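You operate a simulated robot arm through the tools that you are given. There is no shell and no other tool. Be economical: measure what you need, move in short steps, check, and stop when the job is done.

Carry out the task below with a simulated two-armed robot. There is one attempt and no reset: what you move stays moved.

TASK
File the template sheet with the blue tab in the binder.
Fine: snap the rings shut and close the cover.

It is judged by the outcome, as a careful person would: the job done as asked, and still so three seconds after it is handed in. It fails if anything else is knocked over, pushed out of place, dropped, spilled or broken. Lids that push on must go on centred and level and be pressed home; caps that screw on are set level and turned clockwise until they are tight. Flat cloth is picked up by pressing the open fingertips on it (5 to 10 N) and closing them slowly along it; thin cloth reads only 2 to 8 mm in the jaws.

THE ROBOT
Two 7-joint arms with fingered hands on one trunk that stands fixed in place. Base frame: the origin is at the foot of the trunk, x ahead of it, y to its left, z up; the work surface is at about z = 0.903. Lengths are in m, angles in rad, forces in N, time in s.
The left shoulder is at [0.06, 0.138, 0.947], the right one opposite. With the tool pointing down near the work surface each hand reaches from about 0.4 to 0.92 m from the base axis, measured 20 degrees to its own side. Payload 4 kg a hand.
The TCP of each hand is the grasp point between the finger pads, 0.036 m short of the fingertips. In the tool frame z runs along the fingers and y along their closing line. The gripper opens to 0.12 m. The gripper's body begins 0.042 m behind the TCP. The gripper is a hand of 5 fingers: y runs from the thumb to the fingers, the wrist lies at [-0.015, -0.109, -0.2] in the tool frame, and closing takes about 1.5 s.
Orientation is that of the tool frame in the base frame, as [roll, pitch, yaw] about the fixed x, y, z axes, in that order (R = Rz(yaw) Ry(pitch) Rx(roll)). With the fingers straight down and the wrist toward the robot, the tool's x, y and z point along [0, 1, 0], [1, 0, 0] and [0, 0, -1] of the base frame.

THE INTERFACE
- The arms move only by the tool nudge_tool. It takes "left_commands", "right_commands" or both (then of equal length, played together; a hand with none holds still); each is text: rows parted by semicolons, each of 7 numbers parted by spaces: the shift along the tool's x, y, z in units of 300 mm (1.0 is 300 mm), then the turn, a rotation vector about the tool's x, y, z in units of 60 degrees (1.0 is 60 degrees), then the gripper command, from -1 (shut) to 1 (fully open), values between in proportion. In form: tx ty tz wx wy wz hand; .... A call has 1 to 10 rows; each row is the pose to reach, as a shift and turn from the pose commanded when the call began, along the tool's axes at that moment. A call with a number of a shift or a turn outside -1 to 1 is refused whole. A row lasts 0.2 s, in which the tool goes at most 0.05 m and 0.15 rad; a call with a longer step from one row to the next is refused whole, and so is a gripper value outside its range. Where a pose cannot be reached the arm comes as near as it can. A force on the tool above 40 N (or 10 N above the force at the start of the call, whichever is more), or a blocked arm, ends the call early, and 0.2 s more pass. Each finger travels about 0.153 m/s and halts on what it meets, pressing with about 27 N; the grip force reading is that of the motor and also rises with nothing between the fingers. The clock runs only during rows and for 0.2 s after the last one: add rows that repeat a pose to give the fingers time. It gives the time, the measured TCP pose, the force on the tool (base axes), the opening and the grip force at its end, in the units of the frame above (readings bear some noise), with the torque about the TCP (base axes, N m) and any sound that the robot's microphone picked up.
- Cameras (640 x 400 px; columns grow to the right, rows downward): "scene" is now at [0.0704, -0.0057, 1.601]; the picture's right is [0.03, -1.00, 0.00], its down [-0.50, -0.02, -0.87] and it looks along [0.87, 0.03, -0.50] (base axes); focal length 313 px, centre (320, 200). "left" rides on the left gripper at [-0.069, -0.079, -0.131] in its tool frame; the picture's right is [-0.79, -0.29, 0.55], its down [0.55, -0.74, 0.40] and it looks along [0.29, 0.61, 0.74] (tool axes); focal length 222 px, centre (320, 200). "right" rides on the right gripper at [0.069, -0.079, -0.131] in its tool frame; the picture's right is [-0.78, 0.29, -0.55], its down [-0.55, -0.73, 0.40] and it looks along [-0.29, 0.61, 0.74] (tool axes); focal length 222 px, centre (320, 200). There is no depth. A picture from a camera that has moved, and an enlarged one, comes with that camera's place and axes in the base frame and with its lens. The place of the scene camera against the robot may be out by one fixed shift of up to 0.018 m in any direction.
- camera(camera): a new picture of that camera. It takes no simulated time.
- move_column(by): slides the trunk up (or, below 0, down) by that many m; the arms and the scene camera ride with it, the base frame stays. It gives what a move gives, with no picture.
- hand_shape(shape, hand): the hand has 5 fingers and takes this shape, open, in about a second: jaw (thumb against the fingers, like two jaws); tri (thumb and two fingers); tip (a fingertip pinch); poke (one finger out to press); point (the index stretched); flat (the hand flat); cup (the hand cupped); fist (a fist). The gripper value then closes the fingers along that shape, each until it touches; the sizes above hold for jaw. It gives what a move gives, with no picture.
- head_to(pan, tilt): turns the head with the scene camera to pan (to the left, within 1.501 rad either way) and tilt (down, from -0.506 to 1.204), counted from straight ahead of the robot. It gives what a move gives.
- inspect(camera, box): a new picture of the part [left, top, right, bottom] of that camera's present view, enlarged. It takes no simulated time.
- hand_in(): hands the job in; it is judged then, once.

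Work in short steps. Places have to be worked out from the pictures, the camera data and where the tool is seen: move nearer, look again, correct. Check each grasp and each placing, and mend what went wrong. You have 120 turns and 74 pictures in all, those below and enlarged ones among them. Open the grippers and draw the arms clear of the work before you hand the job in, unless the task says otherwise; then end with one line.

The tools are called by a JSON object that holds its "method" and its "body". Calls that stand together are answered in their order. nudge_tool: Moves the arms, as the interface text tells. Its arguments: {"type":"object","properties":{"left_commands":{"type":"string"},"right_commands":{"type":"string"}},"required":[]} The other tools are called the same way: move_column (by) slides the trunk up or down; hand_shape (shape, hand) gives the hand a shape; head_to (pan, tilt) turns the head that bears the scene camera; camera (camera) takes a picture; inspect (camera, box) takes an enlarged picture of a part of a camera's view; hand_in () hands the job in.

At the start:

```text
t: 0.0
left_tcp_pos: [0.4957, 0.2599, 1.3387]
left_orientation: [-3.141, -0.001, 1.57]
left_force: [0.9, -0.5, 0.3]
left_moment: [0.01, 0.01, 0.01]
left_finger_gap: 0.1196
left_grip_force: 0.1
left_shape: jaw
right_tcp_pos: [0.4627, -0.1536, 1.4228]
right_orientation: [-3.14, 0.001, 1.571]
right_force: [1.0, -0.2, -0.6]
right_moment: [0.0, 0.0, -0.02]
right_finger_gap: 0.1196
right_grip_force: 0.1
right_shape: jaw
trunk travel left (down, up): [-0.525, 0.065]
head pan, tilt: [0.035, 0.518]
```

scene: 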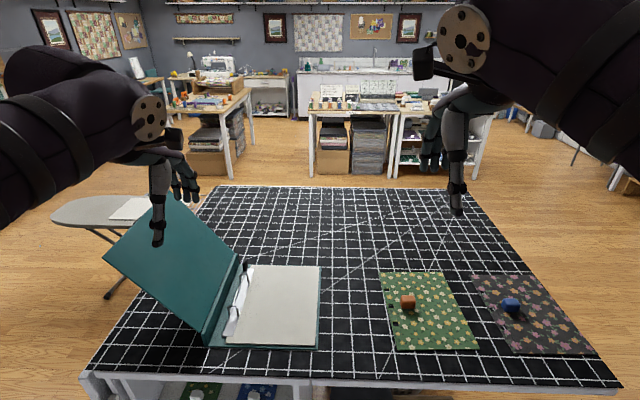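
right: 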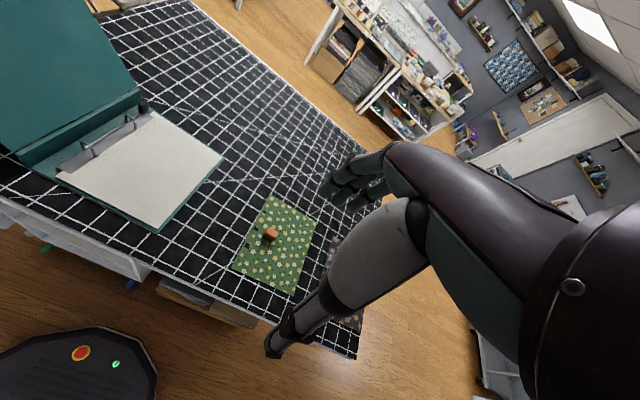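
left: 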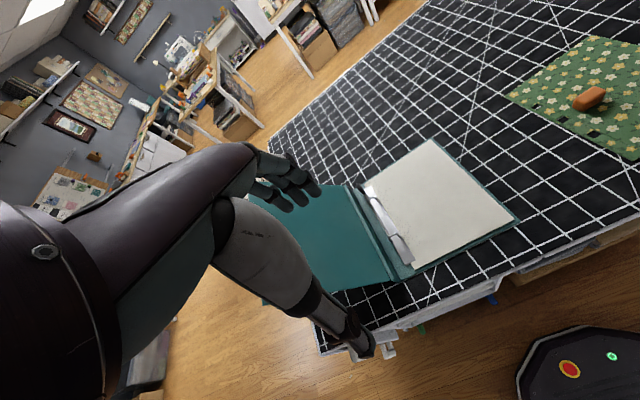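

I begin by looking at the binder and the two sheets enlarged.

{"method": "inspect", "body": {"camera": "scene", "box": [190, 240, 350, 360]}}

{"method": "inspect", "body": {"camera": "scene", "box": [370, 250, 610, 370]}}

```text
3.33 times, centred on (270, 300) of scene
camera zoom: at [0.0704, -0.0057, 1.601], right [0.03, -1.0, 0.0], down [-0.5, -0.02, -0.87], along [0.87, 0.03, -0.5], focal length 1044 px, centre (487, -133)
```

zoom: 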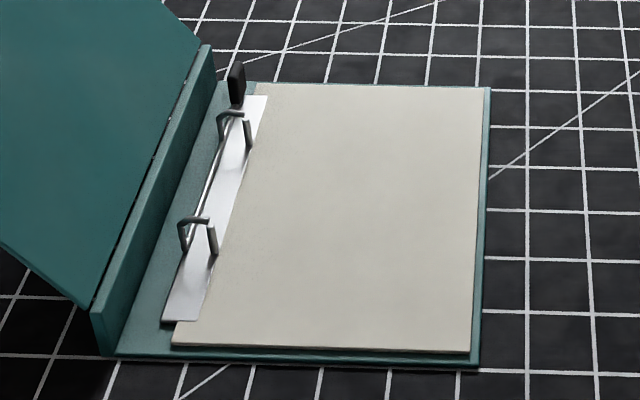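

```text
2.67 times, centred on (490, 310) of scene
camera zoom: at [0.0704, -0.0057, 1.601], right [0.03, -1.0, 0.0], down [-0.5, -0.02, -0.87], along [0.87, 0.03, -0.5], focal length 835 px, centre (-133, -93)
```

zoom: 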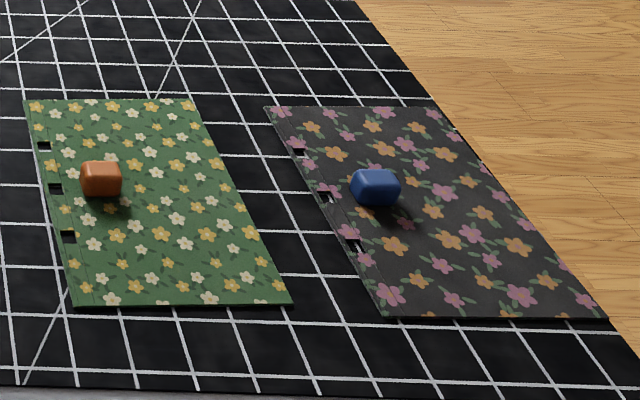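

The left hand camera also sees the rings; I enlarge that view.

{"method": "inspect", "body": {"camera": "left", "box": [340, 170, 436, 280]}}

{"method": "inspect", "body": {"camera": "scene", "box": [220, 255, 270, 325]}}

```text
3.64 times, centred on (388, 225) of left
camera zoom: at [0.418, 0.1903, 1.4691], right [-0.29, -0.79, -0.55], down [-0.74, 0.55, -0.4], along [0.61, 0.29, -0.74], focal length 808 px, centre (73, 109)
```

zoom: 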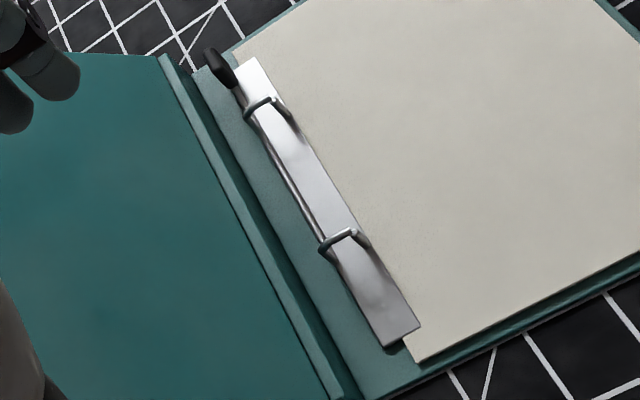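

```text
5.71 times, centred on (245, 290) of scene
camera zoom: at [0.0704, -0.0057, 1.601], right [0.03, -1.0, 0.0], down [-0.5, -0.02, -0.87], along [0.87, 0.03, -0.5], focal length 1790 px, centre (749, -314)
```

zoom: 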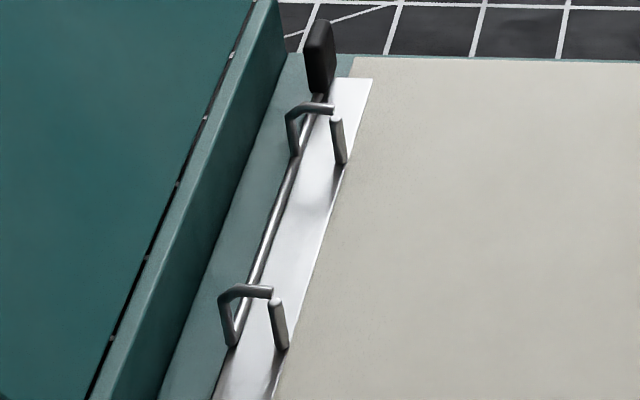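

The rings look nearly closed, with a lever standing at the far end of the rod. I move the left hand nearer, above the right side of the spine, to see them up close.

{"method": "nudge_tool", "body": {"left_commands": "-0.02 0.03 0.13 0 0 0 1; -0.05 0.06 0.27 0 0 0 1; -0.08 0.09 0.4 0 0 0 1; -0.11 0.12 0.53 0 0 0 1; -0.13 0.15 0.66 0 0 0 1; -0.15 0.18 0.78 0 0 0 1; -0.15 0.2 0.88 0 0 0 1; -0.15 0.2 0.88 0 0 0 1"}}

{"method": "camera", "body": {"camera": "left"}}

```text
t: 1.8
left_tcp_pos: [0.5556, 0.214, 1.0727]
left_orientation: [3.141, -0.001, 1.572]
left_force: [0.2, 0.0, -0.6]
left_moment: [-0.01, 0.01, 0.01]
left_finger_gap: 0.1197
left_grip_force: 0.0
left_shape: jaw
right_tcp_pos: [0.463, -0.1552, 1.4232]
right_orientation: [-3.141, -0.002, 1.572]
right_force: [-1.4, 0.1, 0.5]
right_moment: [-0.03, -0.01, 0.0]
right_finger_gap: 0.1196
right_grip_force: 0.1
right_shape: jaw
trunk travel left (down, up): [-0.525, 0.065]
head pan, tilt: [0.035, 0.518]
```

```text
66 pictures are left
camera left: at [0.4777, 0.145, 1.2042], right [-0.29, -0.79, -0.55], down [-0.74, 0.55, -0.4], along [0.61, 0.29, -0.74], focal length 222 px, centre (320, 200)
```

left: 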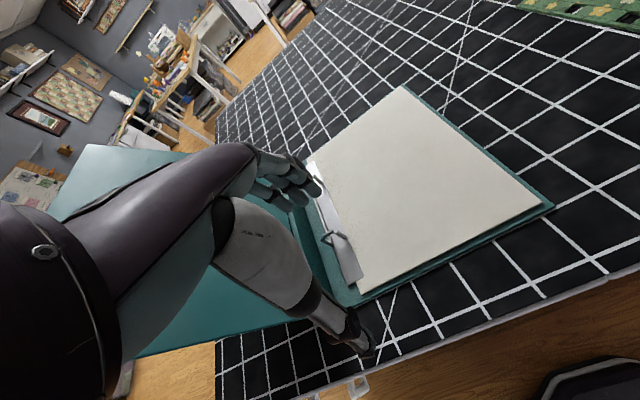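

I enlarge the visible near ring.

{"method": "inspect", "body": {"camera": "left", "box": [295, 150, 375, 290]}}

{"method": "camera", "body": {"camera": "scene"}}

```text
2.86 times, centred on (335, 220) of left
camera zoom: at [0.4777, 0.145, 1.2042], right [-0.29, -0.79, -0.55], down [-0.74, 0.55, -0.4], along [0.61, 0.29, -0.74], focal length 635 px, centre (277, 143)
```

zoom: 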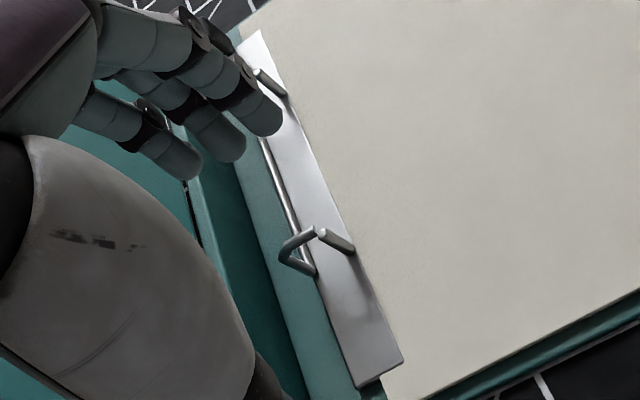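

```text
64 pictures are left
camera scene: at [0.0701, -0.0059, 1.6011], right [0.03, -1.0, 0.0], down [-0.5, -0.02, -0.87], along [0.87, 0.03, -0.5], focal length 313 px, centre (320, 200)
```

scene: 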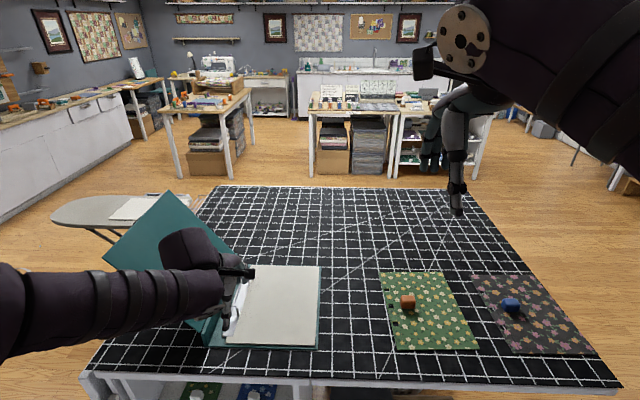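

The hoop ends sit just over the post tops, so the rings look shut (or only slightly ajar); I need to test the lever. I shape the left hand to poke and look at where the finger is.

{"method": "hand_shape", "body": {"hand": "left", "shape": "poke"}}

{"method": "camera", "body": {"camera": "left"}}

{"method": "inspect", "body": {"camera": "scene", "box": [150, 210, 310, 350]}}

```text
t: 2.7
left_tcp_pos: [0.5568, 0.2142, 1.0731]
left_orientation: [3.141, -0.001, 1.571]
left_force: [-0.1, 0.3, -0.3]
left_moment: [-0.03, -0.01, 0.01]
left_finger_gap: 0.0
left_grip_force: 0.1
left_shape: poke
right_tcp_pos: [0.4635, -0.154, 1.4236]
right_orientation: [3.141, 0.002, 1.572]
right_force: [-0.4, -0.8, 0.8]
right_moment: [0.02, -0.01, -0.03]
right_finger_gap: 0.1197
right_grip_force: 0.0
right_shape: jaw
trunk travel left (down, up): [-0.525, 0.065]
head pan, tilt: [0.035, 0.518]
```

```text
63 pictures are left
camera left: at [0.478, 0.1451, 1.2044], right [-0.29, -0.79, -0.55], down [-0.74, 0.55, -0.4], along [0.61, 0.29, -0.74], focal length 222 px, centre (320, 200)
```

left: 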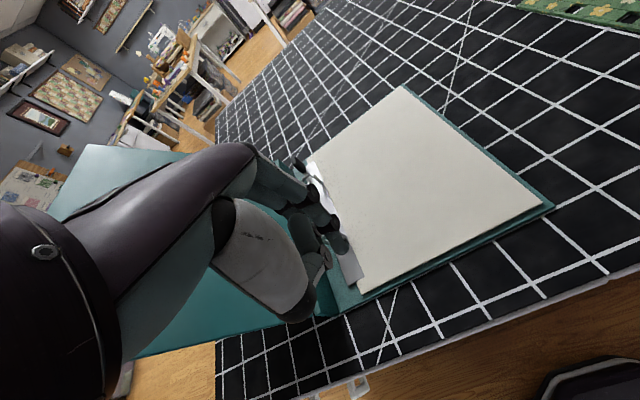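

```text
2.86 times, centred on (230, 280) of scene
camera zoom: at [0.0705, -0.0057, 1.601], right [0.03, -1.0, 0.0], down [-0.5, -0.02, -0.87], along [0.87, 0.03, -0.5], focal length 895 px, centre (577, -29)
```

zoom: 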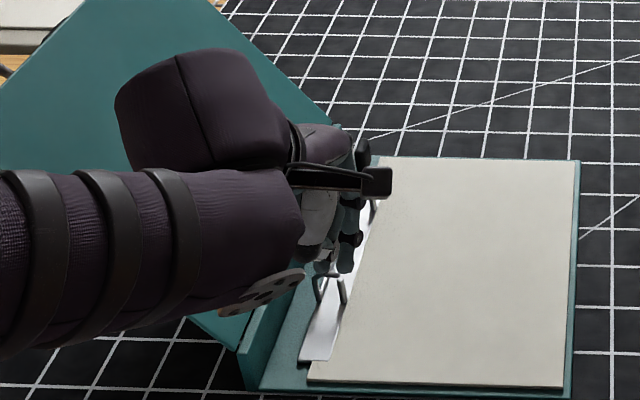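

The left forearm comes close to the cover this way, so I draw it back and will work the lever with the right arm, whose forearm comes in from the open side.

{"method": "nudge_tool", "body": {"left_commands": "0 0 -0.15 0 0 0 1; 0.02 -0.03 -0.3 0 0 0 1; 0.05 -0.06 -0.45 0 0 0 1; 0.08 -0.1 -0.58 0 0 0 1; 0.11 -0.15 -0.7 0 0 0 1; 0.14 -0.2 -0.8 0 0 0 1; 0.15 -0.25 -0.85 0 0 0 1; 0.15 -0.25 -0.85 0 0 0 1", "right_commands": "0 0 0 0 0 -0.08 1; 0 0 0 0 0 -0.16 1; 0.05 0.08 0.05 0 0 -0.24 1; 0.12 0.16 0.1 0 0 -0.32 1; 0.2 0.24 0.15 0 0 -0.4 1; 0.28 0.32 0.2 0 0 -0.467 1; 0.36 0.4 0.25 0 0 -0.467 1; 0.36 0.4 0.25 0 0 -0.467 1"}}

{"method": "hand_shape", "body": {"hand": "right", "shape": "poke"}}

{"method": "camera", "body": {"camera": "right"}}

{"method": "camera", "body": {"camera": "scene"}}

```text
t: 4.5
left_tcp_pos: [0.4802, 0.2579, 1.3281]
left_orientation: [-3.14, 0.001, 1.569]
left_force: [0.1, 0.2, 0.3]
left_moment: [0.06, 0.01, 0.01]
left_finger_gap: 0.0
left_grip_force: 0.1
left_shape: poke
right_tcp_pos: [0.5816, -0.0463, 1.3473]
right_orientation: [-3.14, -0.001, 2.061]
right_force: [-0.3, 0.5, 0.2]
right_moment: [0.0, 0.01, -0.02]
right_finger_gap: 0.1197
right_grip_force: 0.1
right_shape: jaw
trunk travel left (down, up): [-0.525, 0.065]
head pan, tilt: [0.035, 0.518]
```

```text
t: 5.4
left_tcp_pos: [0.4815, 0.2575, 1.3284]
left_orientation: [-3.141, 0.0, 1.569]
left_force: [0.0, 0.1, 0.2]
left_moment: [-0.03, 0.01, -0.01]
left_finger_gap: 0.0
left_grip_force: 0.0
left_shape: poke
right_tcp_pos: [0.5814, -0.0464, 1.3477]
right_orientation: [3.141, 0.0, 2.061]
right_force: [-0.3, 0.3, 0.2]
right_moment: [0.0, 0.0, 0.03]
right_finger_gap: 0.0001
right_grip_force: 0.0
right_shape: poke
trunk travel left (down, up): [-0.525, 0.065]
head pan, tilt: [0.035, 0.518]
```

```text
61 pictures are left
camera right: at [0.4798, -0.0224, 1.4783], right [0.63, -0.56, 0.55], down [-0.39, -0.83, -0.4], along [0.68, 0.04, -0.74], focal length 222 px, centre (320, 200)
```

right: 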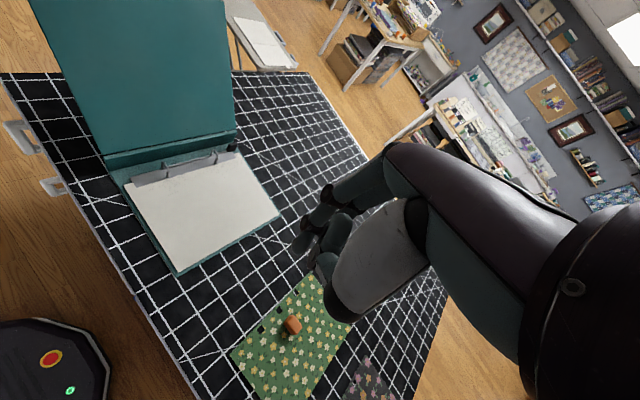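

```text
60 pictures are left
camera scene: at [0.0705, -0.0057, 1.601], right [0.03, -1.0, 0.0], down [-0.5, -0.02, -0.87], along [0.87, 0.03, -0.5], focal length 313 px, centre (320, 200)
```

scene: 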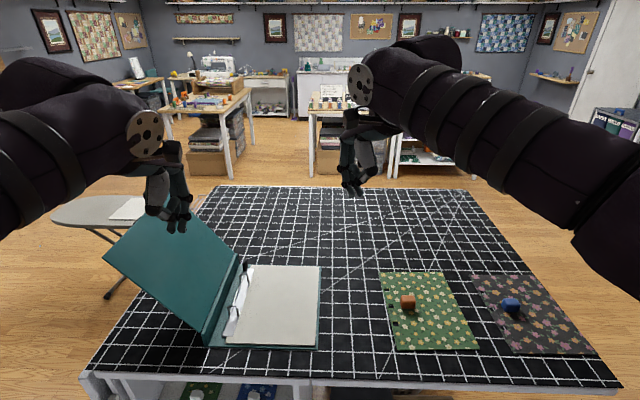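

I enlarge the finger tip region and the ring region in the right camera.

{"method": "inspect", "body": {"camera": "right", "box": [270, 160, 430, 310]}}

{"method": "inspect", "body": {"camera": "right", "box": [100, 120, 260, 220]}}

```text
2.67 times, centred on (350, 235) of right
camera zoom: at [0.4798, -0.0224, 1.4783], right [0.63, -0.56, 0.55], down [-0.39, -0.83, -0.4], along [0.68, 0.04, -0.74], focal length 592 px, centre (240, 107)
```

zoom: 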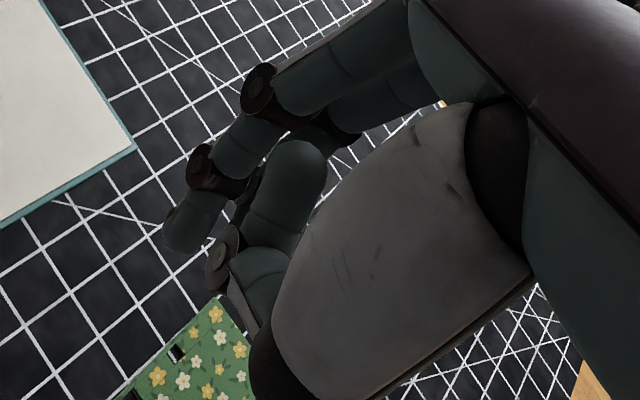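

```text
4.00 times, centred on (180, 170) of right
camera zoom: at [0.4798, -0.0224, 1.4783], right [0.63, -0.56, 0.55], down [-0.39, -0.83, -0.4], along [0.68, 0.04, -0.74], focal length 888 px, centre (880, 320)
```

zoom: 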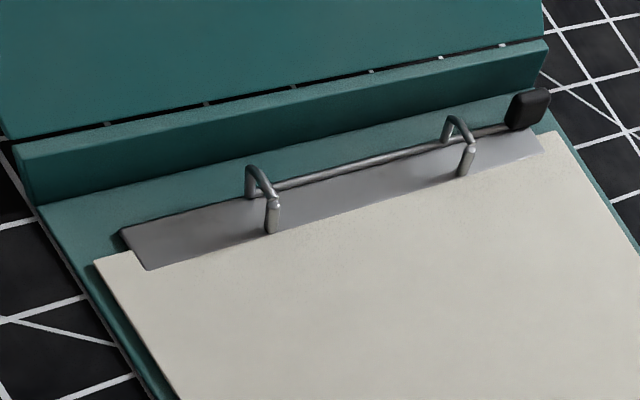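

I enlarge the scene view of the right hand to find the fingertip by triangulation.

{"method": "inspect", "body": {"camera": "scene", "box": [310, 90, 430, 210]}}

```text
3.33 times, centred on (370, 150) of scene
camera zoom: at [0.0705, -0.0057, 1.601], right [0.03, -1.0, 0.0], down [-0.5, -0.02, -0.87], along [0.87, 0.03, -0.5], focal length 1044 px, centre (153, 367)
```

zoom: 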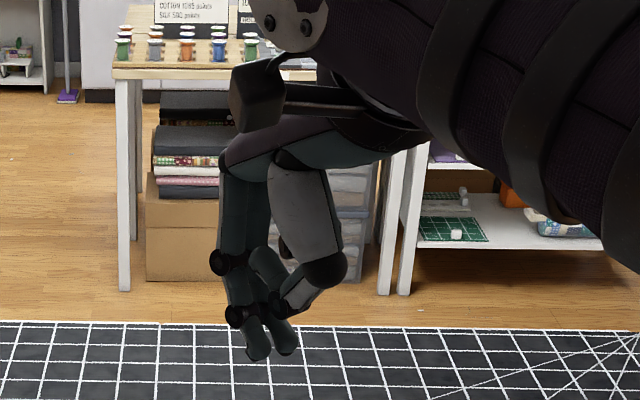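

The poke fingertip sits about 0.037 m beyond the TCP. Comparing cameras, the scene camera is off by about (-0.014, +0.008); the lever knob is near (0.80, 0.26, 0.94). I bring the right finger above the stack beside the lever, tilted a little forward.

{"method": "nudge_tool", "body": {"right_commands": "0.02 0.1 0.1 -0.05 0 0 1; 0.05 0.2 0.2 -0.1 0 0 1; 0.08 0.3 0.3 -0.15 0 0 1; 0.11 0.4 0.4 -0.2 0 0 1; 0.14 0.5 0.5 -0.25 0 0 1; 0.17 0.6 0.6 -0.3 0 0 1; 0.19 0.7 0.7 -0.333 0 0 1; 0.208 0.787 0.8 -0.333 0 0 1; 0.208 0.787 0.827 -0.333 0 0 1; 0.208 0.787 0.827 -0.333 0 0 1"}}

{"method": "camera", "body": {"camera": "right"}}

{"method": "camera", "body": {"camera": "scene"}}

```text
t: 7.6
left_tcp_pos: [0.4807, 0.257, 1.3287]
left_orientation: [3.141, 0.001, 1.572]
left_force: [0.2, -1.1, -0.6]
left_moment: [0.01, -0.01, 0.01]
left_finger_gap: 0.0
left_grip_force: 0.0
left_shape: poke
right_tcp_pos: [0.7618, 0.1215, 1.0992]
right_orientation: [2.792, 0.0, 2.061]
right_force: [-0.6, 0.3, -0.1]
right_moment: [0.01, 0.01, -0.02]
right_finger_gap: 0.0
right_grip_force: 0.0
right_shape: poke
trunk travel left (down, up): [-0.525, 0.065]
head pan, tilt: [0.035, 0.518]
```

```text
56 pictures are left
camera right: at [0.6248, 0.1264, 1.1957], right [0.45, -0.65, 0.61], down [-0.23, -0.75, -0.62], along [0.86, 0.14, -0.48], focal length 222 px, centre (320, 200)
```

right: 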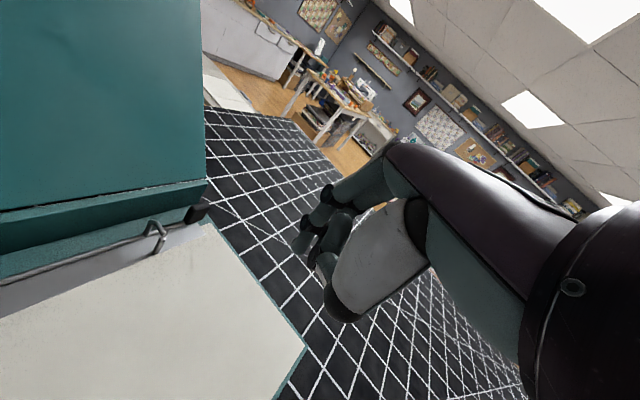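

```text
55 pictures are left
camera scene: at [0.0707, -0.0055, 1.601], right [0.03, -1.0, 0.0], down [-0.5, -0.02, -0.87], along [0.87, 0.03, -0.5], focal length 313 px, centre (320, 200)
```

scene: 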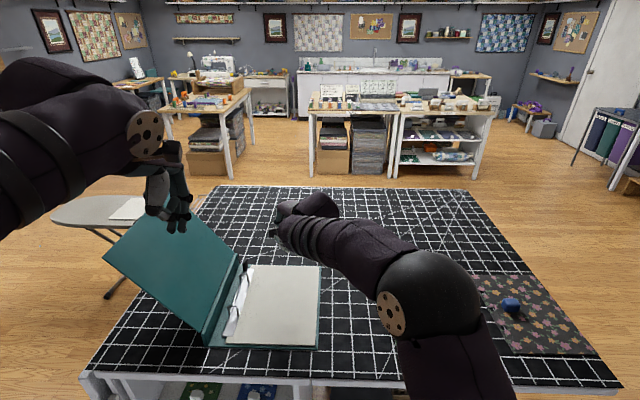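

I enlarge the lever in the right camera to pin it down.

{"method": "inspect", "body": {"camera": "right", "box": [130, 180, 220, 260]}}

```text
5.00 times, centred on (175, 220) of right
camera zoom: at [0.6248, 0.1264, 1.1957], right [0.45, -0.65, 0.61], down [-0.23, -0.75, -0.62], along [0.86, 0.14, -0.48], focal length 1111 px, centre (1045, 100)
```

zoom: 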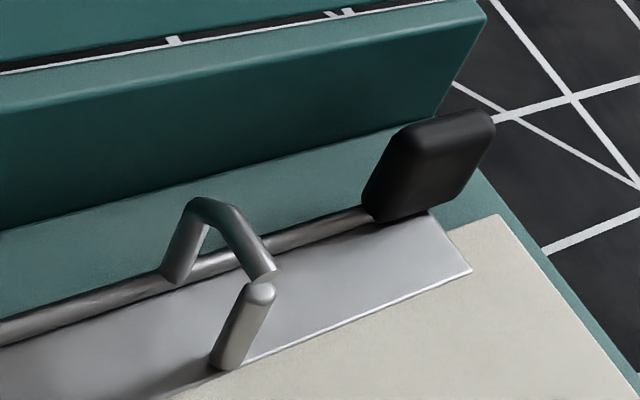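

The knob is at about (0.804, 0.258), z 0.92–0.96. I lower the finger to its right side, about 3 cm away.

{"method": "nudge_tool", "body": {"right_commands": "0.05 0.02 0.12 0 0 0 1; 0.1 0.04 0.24 0 0 0 1; 0.16 0.06 0.34 0 0 0 1; 0.209 0.083 0.442 0 0 0 1; 0.209 0.083 0.442 0 0 0 1"}}

{"method": "camera", "body": {"camera": "right"}}

```text
t: 8.8
left_tcp_pos: [0.4805, 0.2566, 1.3286]
left_orientation: [3.141, -0.001, 1.571]
left_force: [-0.8, 0.3, -0.6]
left_moment: [0.01, -0.01, -0.03]
left_finger_gap: 0.0002
left_grip_force: 0.1
left_shape: poke
right_tcp_pos: [0.7929, 0.2089, 0.9845]
right_orientation: [2.793, 0.0, 2.062]
right_force: [0.6, -0.1, -0.8]
right_moment: [-0.02, -0.02, 0.0]
right_finger_gap: 0.0
right_grip_force: 0.0
right_shape: poke
trunk travel left (down, up): [-0.525, 0.065]
head pan, tilt: [0.035, 0.518]
```

```text
53 pictures are left
camera right: at [0.6552, 0.2136, 1.0801], right [0.45, -0.65, 0.61], down [-0.23, -0.75, -0.62], along [0.87, 0.14, -0.48], focal length 222 px, centre (320, 200)
```

right: 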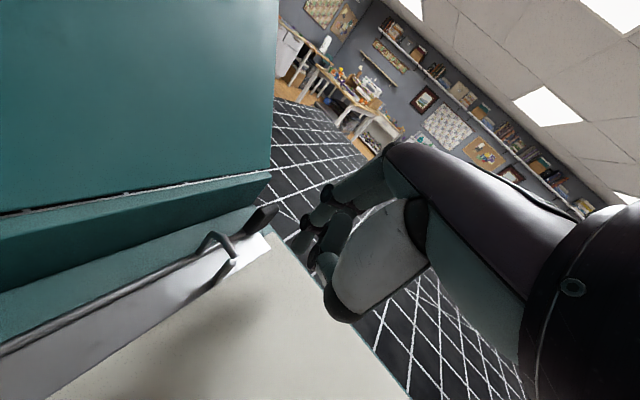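

The fingertip is right of the knob. I push it gently toward +y.

{"method": "nudge_tool", "body": {"right_commands": "0.029 0.0148 0.0053 0 0 0 1; 0.059 0.0295 0.0107 0 0 0 1; 0.088 0.0443 0.016 0 0 0 1; 0.117 0.059 0.0213 0 0 0 1; 0.147 0.0738 0.0267 0 0 0 1; 0.176 0.0886 0.032 0 0 0 1; 0.176 0.0886 0.032 0 0 0 1"}}

{"method": "camera", "body": {"camera": "right"}}

```text
t: 10.4
left_tcp_pos: [0.4829, 0.2584, 1.3285]
left_orientation: [-3.141, 0.0, 1.571]
left_force: [-0.2, 0.9, 0.0]
left_moment: [0.0, -0.02, -0.01]
left_finger_gap: 0.0
left_grip_force: 0.1
left_shape: poke
right_tcp_pos: [0.7942, 0.2681, 0.9838]
right_orientation: [2.792, 0.001, 2.061]
right_force: [1.1, 0.1, 1.4]
right_moment: [-0.03, -0.01, 0.0]
right_finger_gap: 0.0
right_grip_force: 0.2
right_shape: poke
trunk travel left (down, up): [-0.525, 0.065]
head pan, tilt: [0.035, 0.518]
```

```text
52 pictures are left
camera right: at [0.6563, 0.273, 1.0803], right [0.45, -0.65, 0.61], down [-0.23, -0.75, -0.63], along [0.87, 0.14, -0.48], focal length 222 px, centre (320, 200)
```

right: 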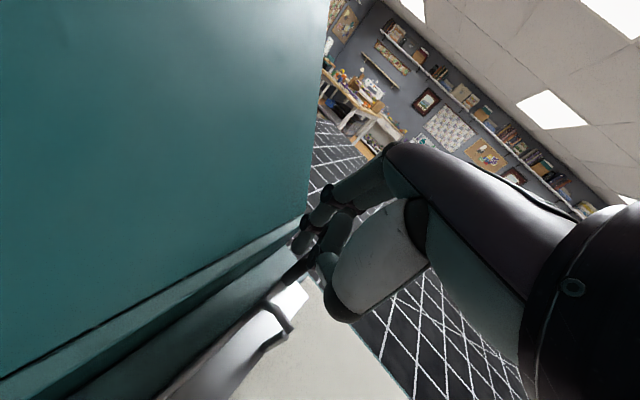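

{"method": "inspect", "body": {"camera": "right", "box": [240, 210, 350, 360]}}

```text
2.67 times, centred on (295, 285) of right
camera zoom: at [0.6563, 0.273, 1.0803], right [0.45, -0.65, 0.61], down [-0.23, -0.75, -0.63], along [0.87, 0.14, -0.48], focal length 592 px, centre (387, -27)
```

zoom: 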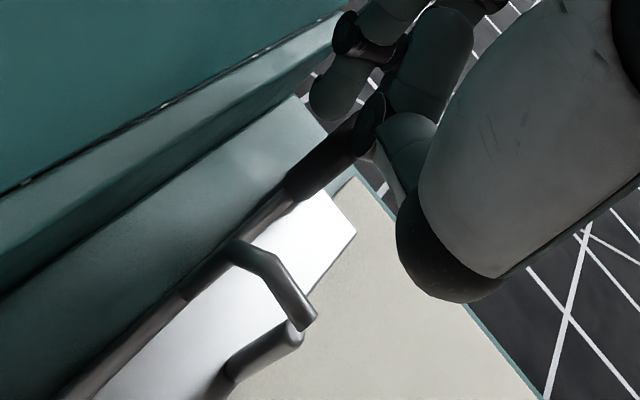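

{"method": "inspect", "body": {"camera": "scene", "box": [205, 230, 295, 320]}}

```text
4.44 times, centred on (250, 275) of scene
camera zoom: at [0.0703, -0.0057, 1.6011], right [0.03, -1.0, 0.0], down [-0.5, -0.02, -0.87], along [0.87, 0.03, -0.5], focal length 1392 px, centre (631, -133)
```

zoom: 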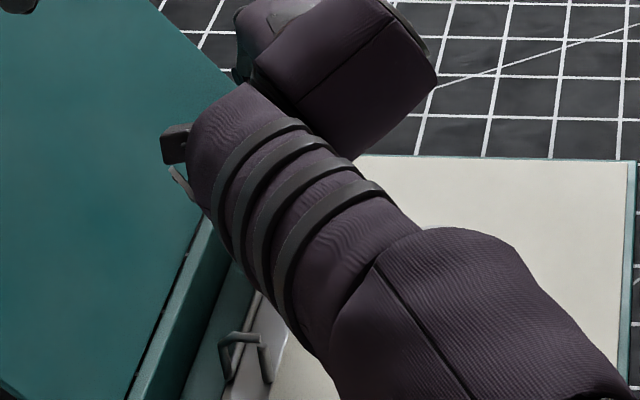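

The finger seems to have slid past without moving the lever (over its top or beyond it). I lift, go back to the right side, and will push lower and a bit nearer.

{"method": "nudge_tool", "body": {"right_commands": "0 -0.0456 -0.125 0 0 0 1; -0.07 -0.08 -0.137 0 0 0 1; -0.14 -0.12 -0.15 0 0 0 1; -0.2 -0.15 -0.16 0 0 0 1; -0.2 -0.15 -0.16 0 0 0 1"}}

{"method": "inspect", "body": {"camera": "right", "box": [230, 170, 330, 260]}}

```text
t: 11.6
left_tcp_pos: [0.4818, 0.2587, 1.3277]
left_orientation: [3.141, 0.0, 1.571]
left_force: [0.3, 0.3, 0.5]
left_moment: [-0.02, 0.0, 0.0]
left_finger_gap: 0.0
left_grip_force: 0.1
left_shape: poke
right_tcp_pos: [0.7706, 0.1872, 1.0128]
right_orientation: [2.789, -0.001, 2.06]
right_force: [-0.2, -0.2, -1.0]
right_moment: [0.02, 0.03, 0.01]
right_finger_gap: 0.0002
right_grip_force: 0.0
right_shape: poke
trunk travel left (down, up): [-0.525, 0.065]
head pan, tilt: [0.035, 0.518]
```

```text
4.44 times, centred on (280, 215) of right
camera zoom: at [0.6333, 0.1925, 1.1098], right [0.45, -0.65, 0.61], down [-0.23, -0.75, -0.62], along [0.86, 0.14, -0.48], focal length 987 px, centre (498, 133)
```

zoom: 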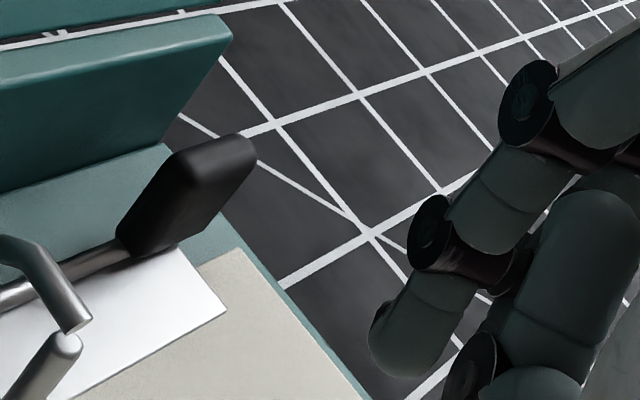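

I go lower (tip z ≈ 0.93) next to the knob and push again along +y.

{"method": "nudge_tool", "body": {"right_commands": "0.03 0.02 0.09 0 0 0 1; 0.0646 0.0433 0.185 0 0 0 1; 0.094 0.058 0.19 0 0 0 1; 0.124 0.073 0.196 0 0 0 1; 0.153 0.088 0.2 0 0 0 1; 0.182 0.102 0.206 0 0 0 1; 0.212 0.117 0.212 0 0 0 1; 0.24 0.132 0.217 0 0 0 1; 0.24 0.132 0.217 0 0 0 1"}}

{"method": "inspect", "body": {"camera": "right", "box": [240, 210, 350, 360]}}

```text
t: 13.6
left_tcp_pos: [0.4817, 0.2565, 1.3283]
left_orientation: [3.141, 0.0, 1.57]
left_force: [-0.7, 0.0, -1.0]
left_moment: [0.03, 0.02, 0.0]
left_finger_gap: 0.0001
left_grip_force: 0.0
left_shape: poke
right_tcp_pos: [0.789, 0.2779, 0.9664]
right_orientation: [2.791, -0.001, 2.063]
right_force: [-1.1, -1.8, 1.1]
right_moment: [0.02, 0.01, 0.01]
right_finger_gap: 0.0
right_grip_force: 0.1
right_shape: poke
trunk travel left (down, up): [-0.525, 0.065]
head pan, tilt: [0.035, 0.518]
```

```text
2.67 times, centred on (295, 285) of right
camera zoom: at [0.6519, 0.2824, 1.0627], right [0.45, -0.65, 0.61], down [-0.23, -0.75, -0.62], along [0.86, 0.14, -0.48], focal length 592 px, centre (387, -27)
```

zoom: 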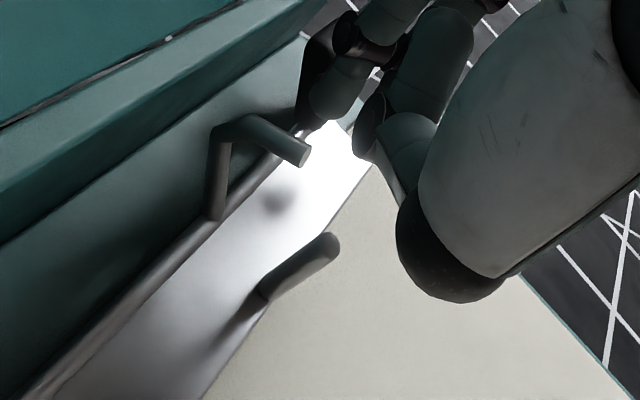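

The ring is opening now: the hoop end has swung well clear of the post. I push a bit further.

{"method": "nudge_tool", "body": {"right_commands": "0.029 0.0148 0.0053 0 0 0 1; 0.059 0.0295 0.0107 0 0 0 1; 0.088 0.0443 0.02 0 0 0 1; 0.088 0.0443 0.02 0 0 0 1"}}

{"method": "inspect", "body": {"camera": "right", "box": [240, 210, 350, 360]}}

```text
t: 14.6
left_tcp_pos: [0.4802, 0.2585, 1.3289]
left_orientation: [3.14, 0.0, 1.572]
left_force: [0.1, 0.1, 0.9]
left_moment: [-0.02, 0.0, -0.01]
left_finger_gap: 0.0
left_grip_force: 0.1
left_shape: poke
right_tcp_pos: [0.7906, 0.3073, 0.9658]
right_orientation: [2.791, 0.0, 2.062]
right_force: [-2.2, -1.8, 1.7]
right_moment: [0.0, 0.02, -0.02]
right_finger_gap: 0.0
right_grip_force: 0.1
right_shape: poke
trunk travel left (down, up): [-0.525, 0.065]
head pan, tilt: [0.035, 0.518]
```

```text
2.67 times, centred on (295, 285) of right
camera zoom: at [0.6528, 0.3128, 1.0608], right [0.45, -0.65, 0.61], down [-0.23, -0.75, -0.62], along [0.86, 0.14, -0.48], focal length 592 px, centre (387, -27)
```

zoom: 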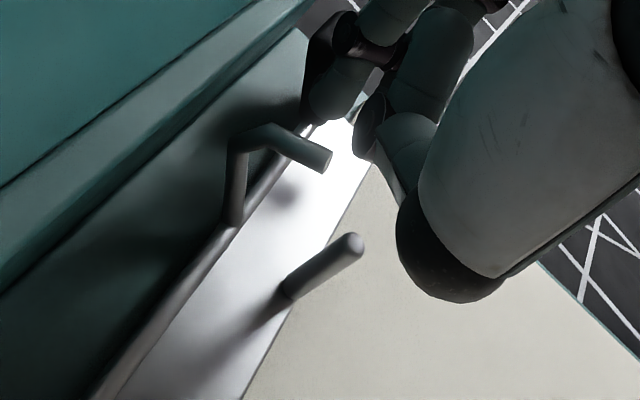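

The binder itself may have slid in this last push. I withdraw the finger and look.

{"method": "nudge_tool", "body": {"right_commands": "-0.04 -0.02 -0.007 0 0 0 1; -0.09 -0.09 -0.14 0 0 0 1; -0.2 -0.18 -0.22 0 0 0 1; -0.32 -0.27 -0.3 0 0 0 1; -0.44 -0.37 -0.38 0 0 0 1; -0.56 -0.47 -0.46 0 0 0 1; -0.68 -0.57 -0.52 0 0 0 1; -0.68 -0.57 -0.52 0 0 0 1"}}

{"method": "camera", "body": {"camera": "scene"}}

{"method": "inspect", "body": {"camera": "scene", "box": [190, 240, 350, 360]}}

```text
refused: row 4 steps farther than a row can; nothing moved
```

```text
46 pictures are left
camera scene: at [0.0701, -0.0058, 1.601], right [0.03, -1.0, 0.0], down [-0.5, -0.02, -0.87], along [0.87, 0.03, -0.5], focal length 313 px, centre (320, 200)
```

scene: 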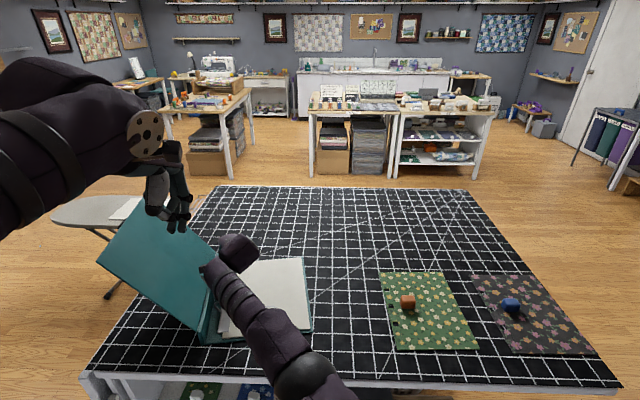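

```text
3.33 times, centred on (270, 300) of scene
camera zoom: at [0.0701, -0.0058, 1.601], right [0.03, -1.0, 0.0], down [-0.5, -0.02, -0.87], along [0.87, 0.03, -0.5], focal length 1044 px, centre (487, -133)
```

zoom: 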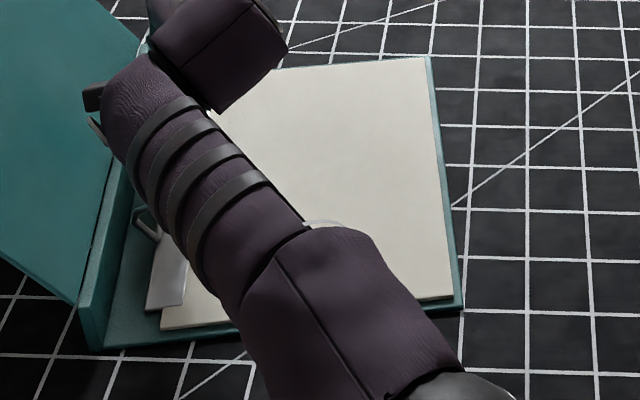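

The binder turned a little (its far end moved left a few cm). I withdraw in shorter steps, then measure.

{"method": "nudge_tool", "body": {"right_commands": "-0.04 -0.02 -0.007 0 0 0 1; -0.09 -0.08 -0.12 0 0 0 1; -0.15 -0.14 -0.2 0 0 0 1; -0.24 -0.21 -0.27 0 0 0 1; -0.33 -0.28 -0.34 0 0 0 1; -0.42 -0.35 -0.41 0 0 0 1; -0.51 -0.42 -0.48 0 0 0 1; -0.6 -0.49 -0.55 0 0 0 1; -0.69 -0.56 -0.62 0 0 0 1; -0.78 -0.63 -0.65 0 0 0 1"}}

{"method": "inspect", "body": {"camera": "scene", "box": [170, 230, 330, 350]}}

{"method": "camera", "body": {"camera": "right"}}

```text
t: 16.8
left_tcp_pos: [0.4818, 0.2569, 1.329]
left_orientation: [-3.141, -0.001, 1.572]
left_force: [0.1, -0.4, 0.7]
left_moment: [0.01, -0.01, -0.02]
left_finger_gap: 0.0001
left_grip_force: 0.0
left_shape: poke
right_tcp_pos: [0.6815, -0.0131, 1.0827]
right_orientation: [2.793, 0.001, 2.061]
right_force: [-1.4, 0.5, -0.8]
right_moment: [0.0, 0.0, -0.01]
right_finger_gap: 0.0002
right_grip_force: 0.1
right_shape: poke
trunk travel left (down, up): [-0.525, 0.065]
head pan, tilt: [0.035, 0.518]
```

```text
3.33 times, centred on (250, 290) of scene
camera zoom: at [0.0703, -0.0068, 1.601], right [0.03, -1.0, 0.0], down [-0.5, -0.02, -0.87], along [0.87, 0.03, -0.5], focal length 1044 px, centre (553, -100)
```

zoom: 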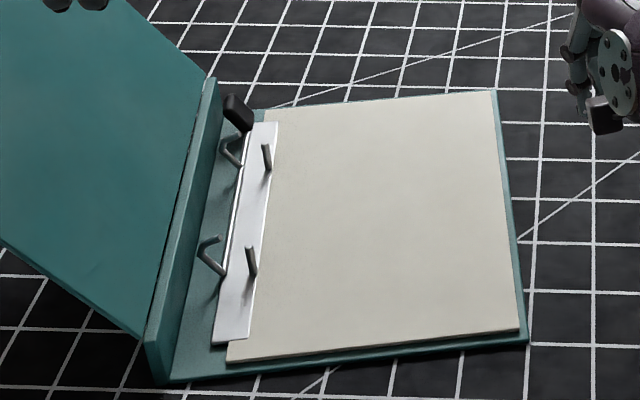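

```text
43 pictures are left
camera right: at [0.5452, -0.009, 1.1797], right [0.45, -0.65, 0.61], down [-0.23, -0.75, -0.62], along [0.86, 0.14, -0.48], focal length 222 px, centre (320, 200)
```

right: 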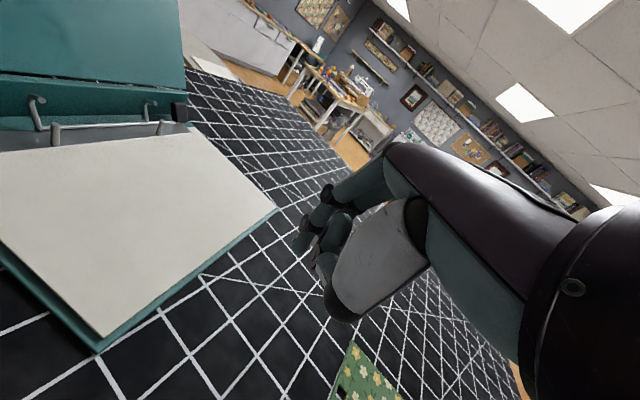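

The rings stay open; the binder now sits yawed about +9.5°, posts near (0.635, 0.266) and (0.753, 0.286). I will fit the sheet to that. Now the right hand goes to the blue tab, returning to straight-down orientation.

{"method": "nudge_tool", "body": {"right_commands": "-0.105 -0.0446 -0.0416 0.0467 -0.0116 0.066 1; -0.21 -0.0891 -0.0831 0.0934 -0.0231 0.132 1; -0.315 -0.1337 -0.1247 0.14 -0.0347 0.198 1; -0.42 -0.1783 -0.1663 0.187 -0.0463 0.264 1; -0.525 -0.2229 -0.2079 0.2336 -0.0579 0.33 1; -0.63 -0.2674 -0.2494 0.28 -0.0694 0.396 1; -0.735 -0.312 -0.291 0.327 -0.081 0.462 1; -0.735 -0.312 -0.291 0.327 -0.081 0.462 1"}}

{"method": "hand_shape", "body": {"hand": "right", "shape": "jaw"}}

```text
t: 18.6
left_tcp_pos: [0.4817, 0.2564, 1.3284]
left_orientation: [-3.141, 0.001, 1.573]
left_force: [-0.3, -0.5, -0.3]
left_moment: [-0.03, 0.02, -0.04]
left_finger_gap: 0.0001
left_grip_force: 0.0
left_shape: poke
right_tcp_pos: [0.6841, -0.2618, 1.1351]
right_orientation: [-3.139, 0.0, 1.571]
right_force: [-0.3, -0.2, 0.3]
right_moment: [0.02, 0.0, 0.0]
right_finger_gap: 0.0
right_grip_force: 0.0
right_shape: poke
trunk travel left (down, up): [-0.525, 0.065]
head pan, tilt: [0.035, 0.518]
```

```text
t: 19.5
left_tcp_pos: [0.4829, 0.257, 1.3289]
left_orientation: [-3.141, -0.001, 1.571]
left_force: [0.1, 0.2, 0.4]
left_moment: [0.0, -0.03, -0.01]
left_finger_gap: 0.0
left_grip_force: 0.0
left_shape: poke
right_tcp_pos: [0.6843, -0.2635, 1.1343]
right_orientation: [-3.139, 0.0, 1.573]
right_force: [0.3, 0.7, -0.2]
right_moment: [-0.01, -0.03, -0.01]
right_finger_gap: 0.1201
right_grip_force: 0.0
right_shape: jaw
trunk travel left (down, up): [-0.525, 0.065]
head pan, tilt: [0.035, 0.518]
```

Orientation is straight down. I move over the blue tab and look with the hand camera.

{"method": "nudge_tool", "body": {"right_commands": "-0.15 0 0 0 0 0 1; -0.3 0 0 0 0 0 1; -0.45 0 0.05 0 0 0 1; -0.6 0 0.1 0 0 0 1; -0.7 0 0.15 0 0 0 1; -0.79 -0.015 0.2 0 0 0 1; -0.79 -0.015 0.2 0 0 0 1"}}

{"method": "camera", "body": {"camera": "right"}}

{"method": "inspect", "body": {"camera": "scene", "box": [440, 210, 600, 360]}}

```text
t: 21.1
left_tcp_pos: [0.4806, 0.2574, 1.3278]
left_orientation: [3.141, -0.001, 1.574]
left_force: [-0.7, 0.4, -0.2]
left_moment: [0.02, -0.04, 0.01]
left_finger_gap: 0.0
left_grip_force: 0.0
left_shape: poke
right_tcp_pos: [0.6792, -0.4987, 1.0727]
right_orientation: [3.142, -0.001, 1.573]
right_force: [0.5, 0.0, 0.1]
right_moment: [-0.03, -0.01, -0.01]
right_finger_gap: 0.1199
right_grip_force: 0.0
right_shape: jaw
trunk travel left (down, up): [-0.525, 0.065]
head pan, tilt: [0.035, 0.518]
```

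```text
42 pictures are left
camera right: at [0.601, -0.4286, 1.2043], right [0.29, -0.78, 0.55], down [-0.73, -0.55, -0.4], along [0.61, -0.29, -0.74], focal length 222 px, centre (320, 200)
```

right: 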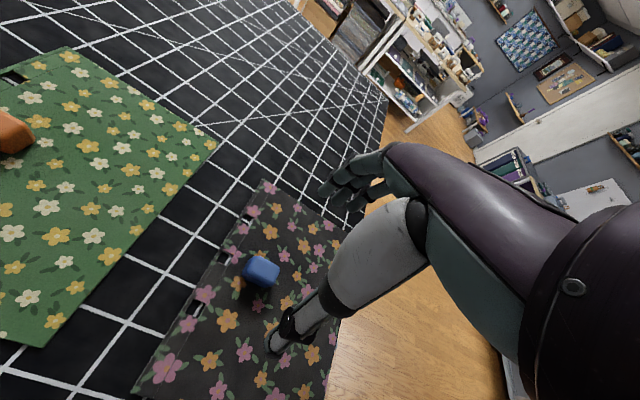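

```text
2.67 times, centred on (520, 285) of scene
camera zoom: at [0.0704, -0.0053, 1.601], right [0.03, -1.0, 0.0], down [-0.5, -0.02, -0.87], along [0.87, 0.03, -0.5], focal length 835 px, centre (-213, -27)
```

zoom: 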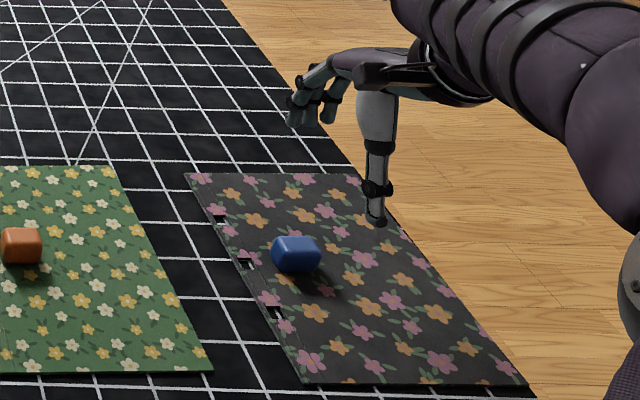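

Tab centre is at about (0.685, -0.502), top near z 0.93. I descend to TCP z ≈ 0.953 with open fingers and check.

{"method": "nudge_tool", "body": {"right_commands": "-0.01 0.02 0.12 0 0 0 0.6; -0.01 0.02 0.24 0 0 0 0.4; -0.01 0.02 0.33 0 0 0 0.2; -0.01 0.02 0.38 0 0 0 0.1; -0.01 0.02 0.4 0 0 0 0.1; -0.01 0.02 0.4 0 0 0 0.1"}}

{"method": "inspect", "body": {"camera": "right", "box": [180, 120, 440, 300]}}

{"method": "inspect", "body": {"camera": "scene", "box": [460, 260, 570, 350]}}

```text
t: 22.5
left_tcp_pos: [0.4798, 0.2558, 1.3285]
left_orientation: [-3.14, -0.001, 1.571]
left_force: [-0.9, -0.5, 0.2]
left_moment: [0.05, 0.0, -0.01]
left_finger_gap: 0.0
left_grip_force: 0.1
left_shape: poke
right_tcp_pos: [0.6839, -0.5015, 0.9532]
right_orientation: [-3.139, 0.001, 1.573]
right_force: [0.1, 0.6, -0.2]
right_moment: [0.03, -0.01, 0.04]
right_finger_gap: 0.0663
right_grip_force: 0.1
right_shape: jaw
trunk travel left (down, up): [-0.525, 0.065]
head pan, tilt: [0.035, 0.518]
```

```text
2.22 times, centred on (310, 210) of right
camera zoom: at [0.6066, -0.4329, 1.0841], right [0.29, -0.78, 0.55], down [-0.73, -0.55, -0.4], along [0.61, -0.29, -0.74], focal length 494 px, centre (342, 178)
```

zoom: 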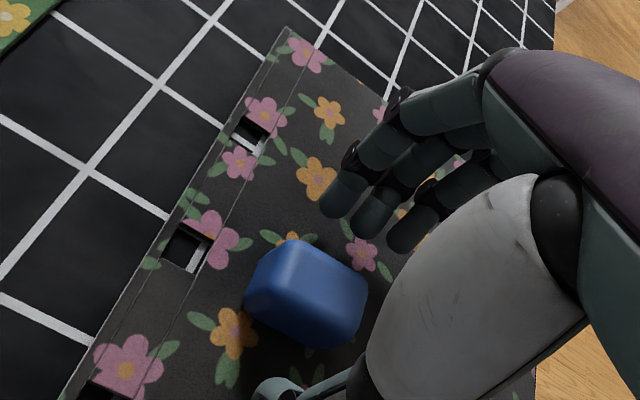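

```text
4.44 times, centred on (515, 305) of scene
camera zoom: at [0.0705, -0.0058, 1.601], right [0.03, -1.0, 0.0], down [-0.5, -0.02, -0.87], along [0.87, 0.03, -0.5], focal length 1392 px, centre (-547, -267)
```

zoom: 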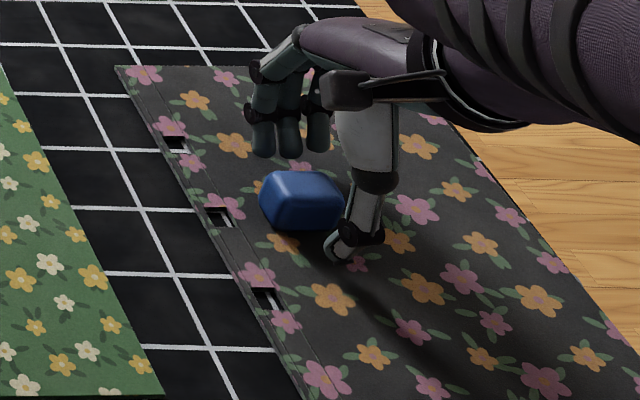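

The fingers straddle the tab nicely. I lower 4 mm more and close slowly.

{"method": "nudge_tool", "body": {"right_commands": "0.008 0 0.013 0 0 0 0.1; 0.008 0 0.013 0 0 0 -0.1; 0.008 0 0.013 0 0 0 -0.3; 0.008 0 0.013 0 0 0 -0.5; 0.008 0 0.013 0 0 0 -0.7; 0.008 0 0.013 0 0 0 -0.9; 0.008 0 0.013 0 0 0 -0.9; 0.008 0 0.013 0 0 0 -0.9"}}

{"method": "inspect", "body": {"camera": "right", "box": [180, 120, 440, 300]}}

```text
t: 24.3
left_tcp_pos: [0.4803, 0.2571, 1.3287]
left_orientation: [3.141, 0.0, 1.571]
left_force: [0.1, -0.1, -0.2]
left_moment: [0.02, 0.0, 0.04]
left_finger_gap: 0.0
left_grip_force: 0.1
left_shape: poke
right_tcp_pos: [0.6844, -0.4994, 0.9488]
right_orientation: [-3.138, 0.0, 1.573]
right_force: [-0.6, 0.6, 0.5]
right_moment: [0.03, -0.05, -0.02]
right_finger_gap: 0.0216
right_grip_force: 27.1
right_shape: jaw
trunk travel left (down, up): [-0.525, 0.065]
head pan, tilt: [0.035, 0.518]
```

```text
2.22 times, centred on (310, 210) of right
camera zoom: at [0.6066, -0.4307, 1.0805], right [0.29, -0.78, 0.55], down [-0.73, -0.55, -0.4], along [0.61, -0.29, -0.74], focal length 494 px, centre (342, 178)
```

zoom: 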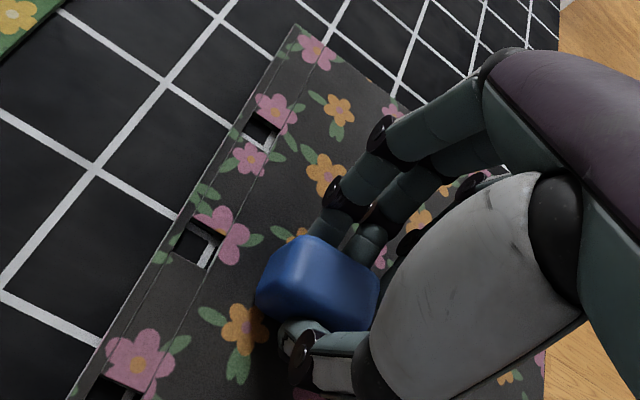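

The tab is held (gap 0.022, 27 N). I lift it 10 cm slowly and check that the sheet comes along level.

{"method": "nudge_tool", "body": {"right_commands": "0 0 -0.03 0 0 0 -0.9; 0 0 -0.08 0 0 0 -0.9; 0 0 -0.16 0 0 0 -0.9; 0 0 -0.25 0 0 0 -0.9; 0 0 -0.33 0 0 0 -0.9; 0 0 -0.4 0 0 0 -0.9; 0 0 -0.4 0 0 0 -0.9"}}

{"method": "camera", "body": {"camera": "scene"}}

{"method": "inspect", "body": {"camera": "left", "box": [320, 170, 430, 280]}}

```text
t: 25.9
left_tcp_pos: [0.4828, 0.2575, 1.3288]
left_orientation: [3.141, 0.0, 1.57]
left_force: [-0.2, -0.7, 0.7]
left_moment: [0.02, -0.01, -0.01]
left_finger_gap: 0.0001
left_grip_force: 0.2
left_shape: poke
right_tcp_pos: [0.6844, -0.5011, 1.0689]
right_orientation: [-3.138, 0.0, 1.571]
right_force: [0.5, -0.7, 0.1]
right_moment: [0.06, -0.04, -0.01]
right_finger_gap: 0.0213
right_grip_force: 26.5
right_shape: jaw
trunk travel left (down, up): [-0.525, 0.065]
head pan, tilt: [0.035, 0.518]
```

```text
37 pictures are left
camera scene: at [0.0707, -0.006, 1.601], right [0.03, -1.0, 0.0], down [-0.5, -0.02, -0.87], along [0.87, 0.03, -0.5], focal length 313 px, centre (320, 200)
```

scene: 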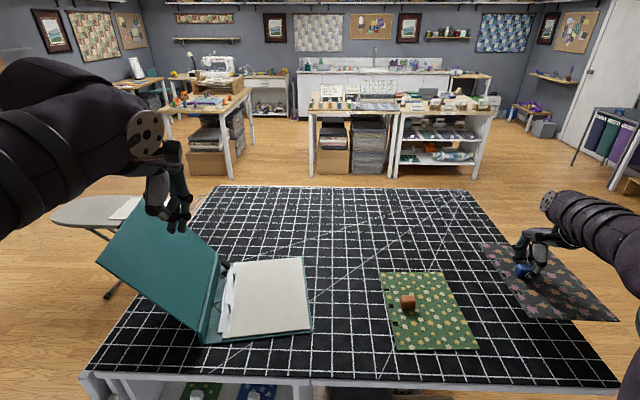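

```text
3.64 times, centred on (375, 225) of left
camera zoom: at [0.403, 0.1874, 1.4596], right [-0.29, -0.78, -0.55], down [-0.74, 0.55, -0.4], along [0.61, 0.29, -0.74], focal length 808 px, centre (120, 109)
```

zoom: 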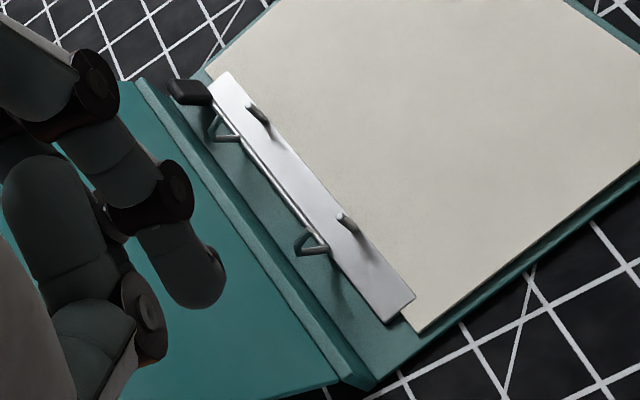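

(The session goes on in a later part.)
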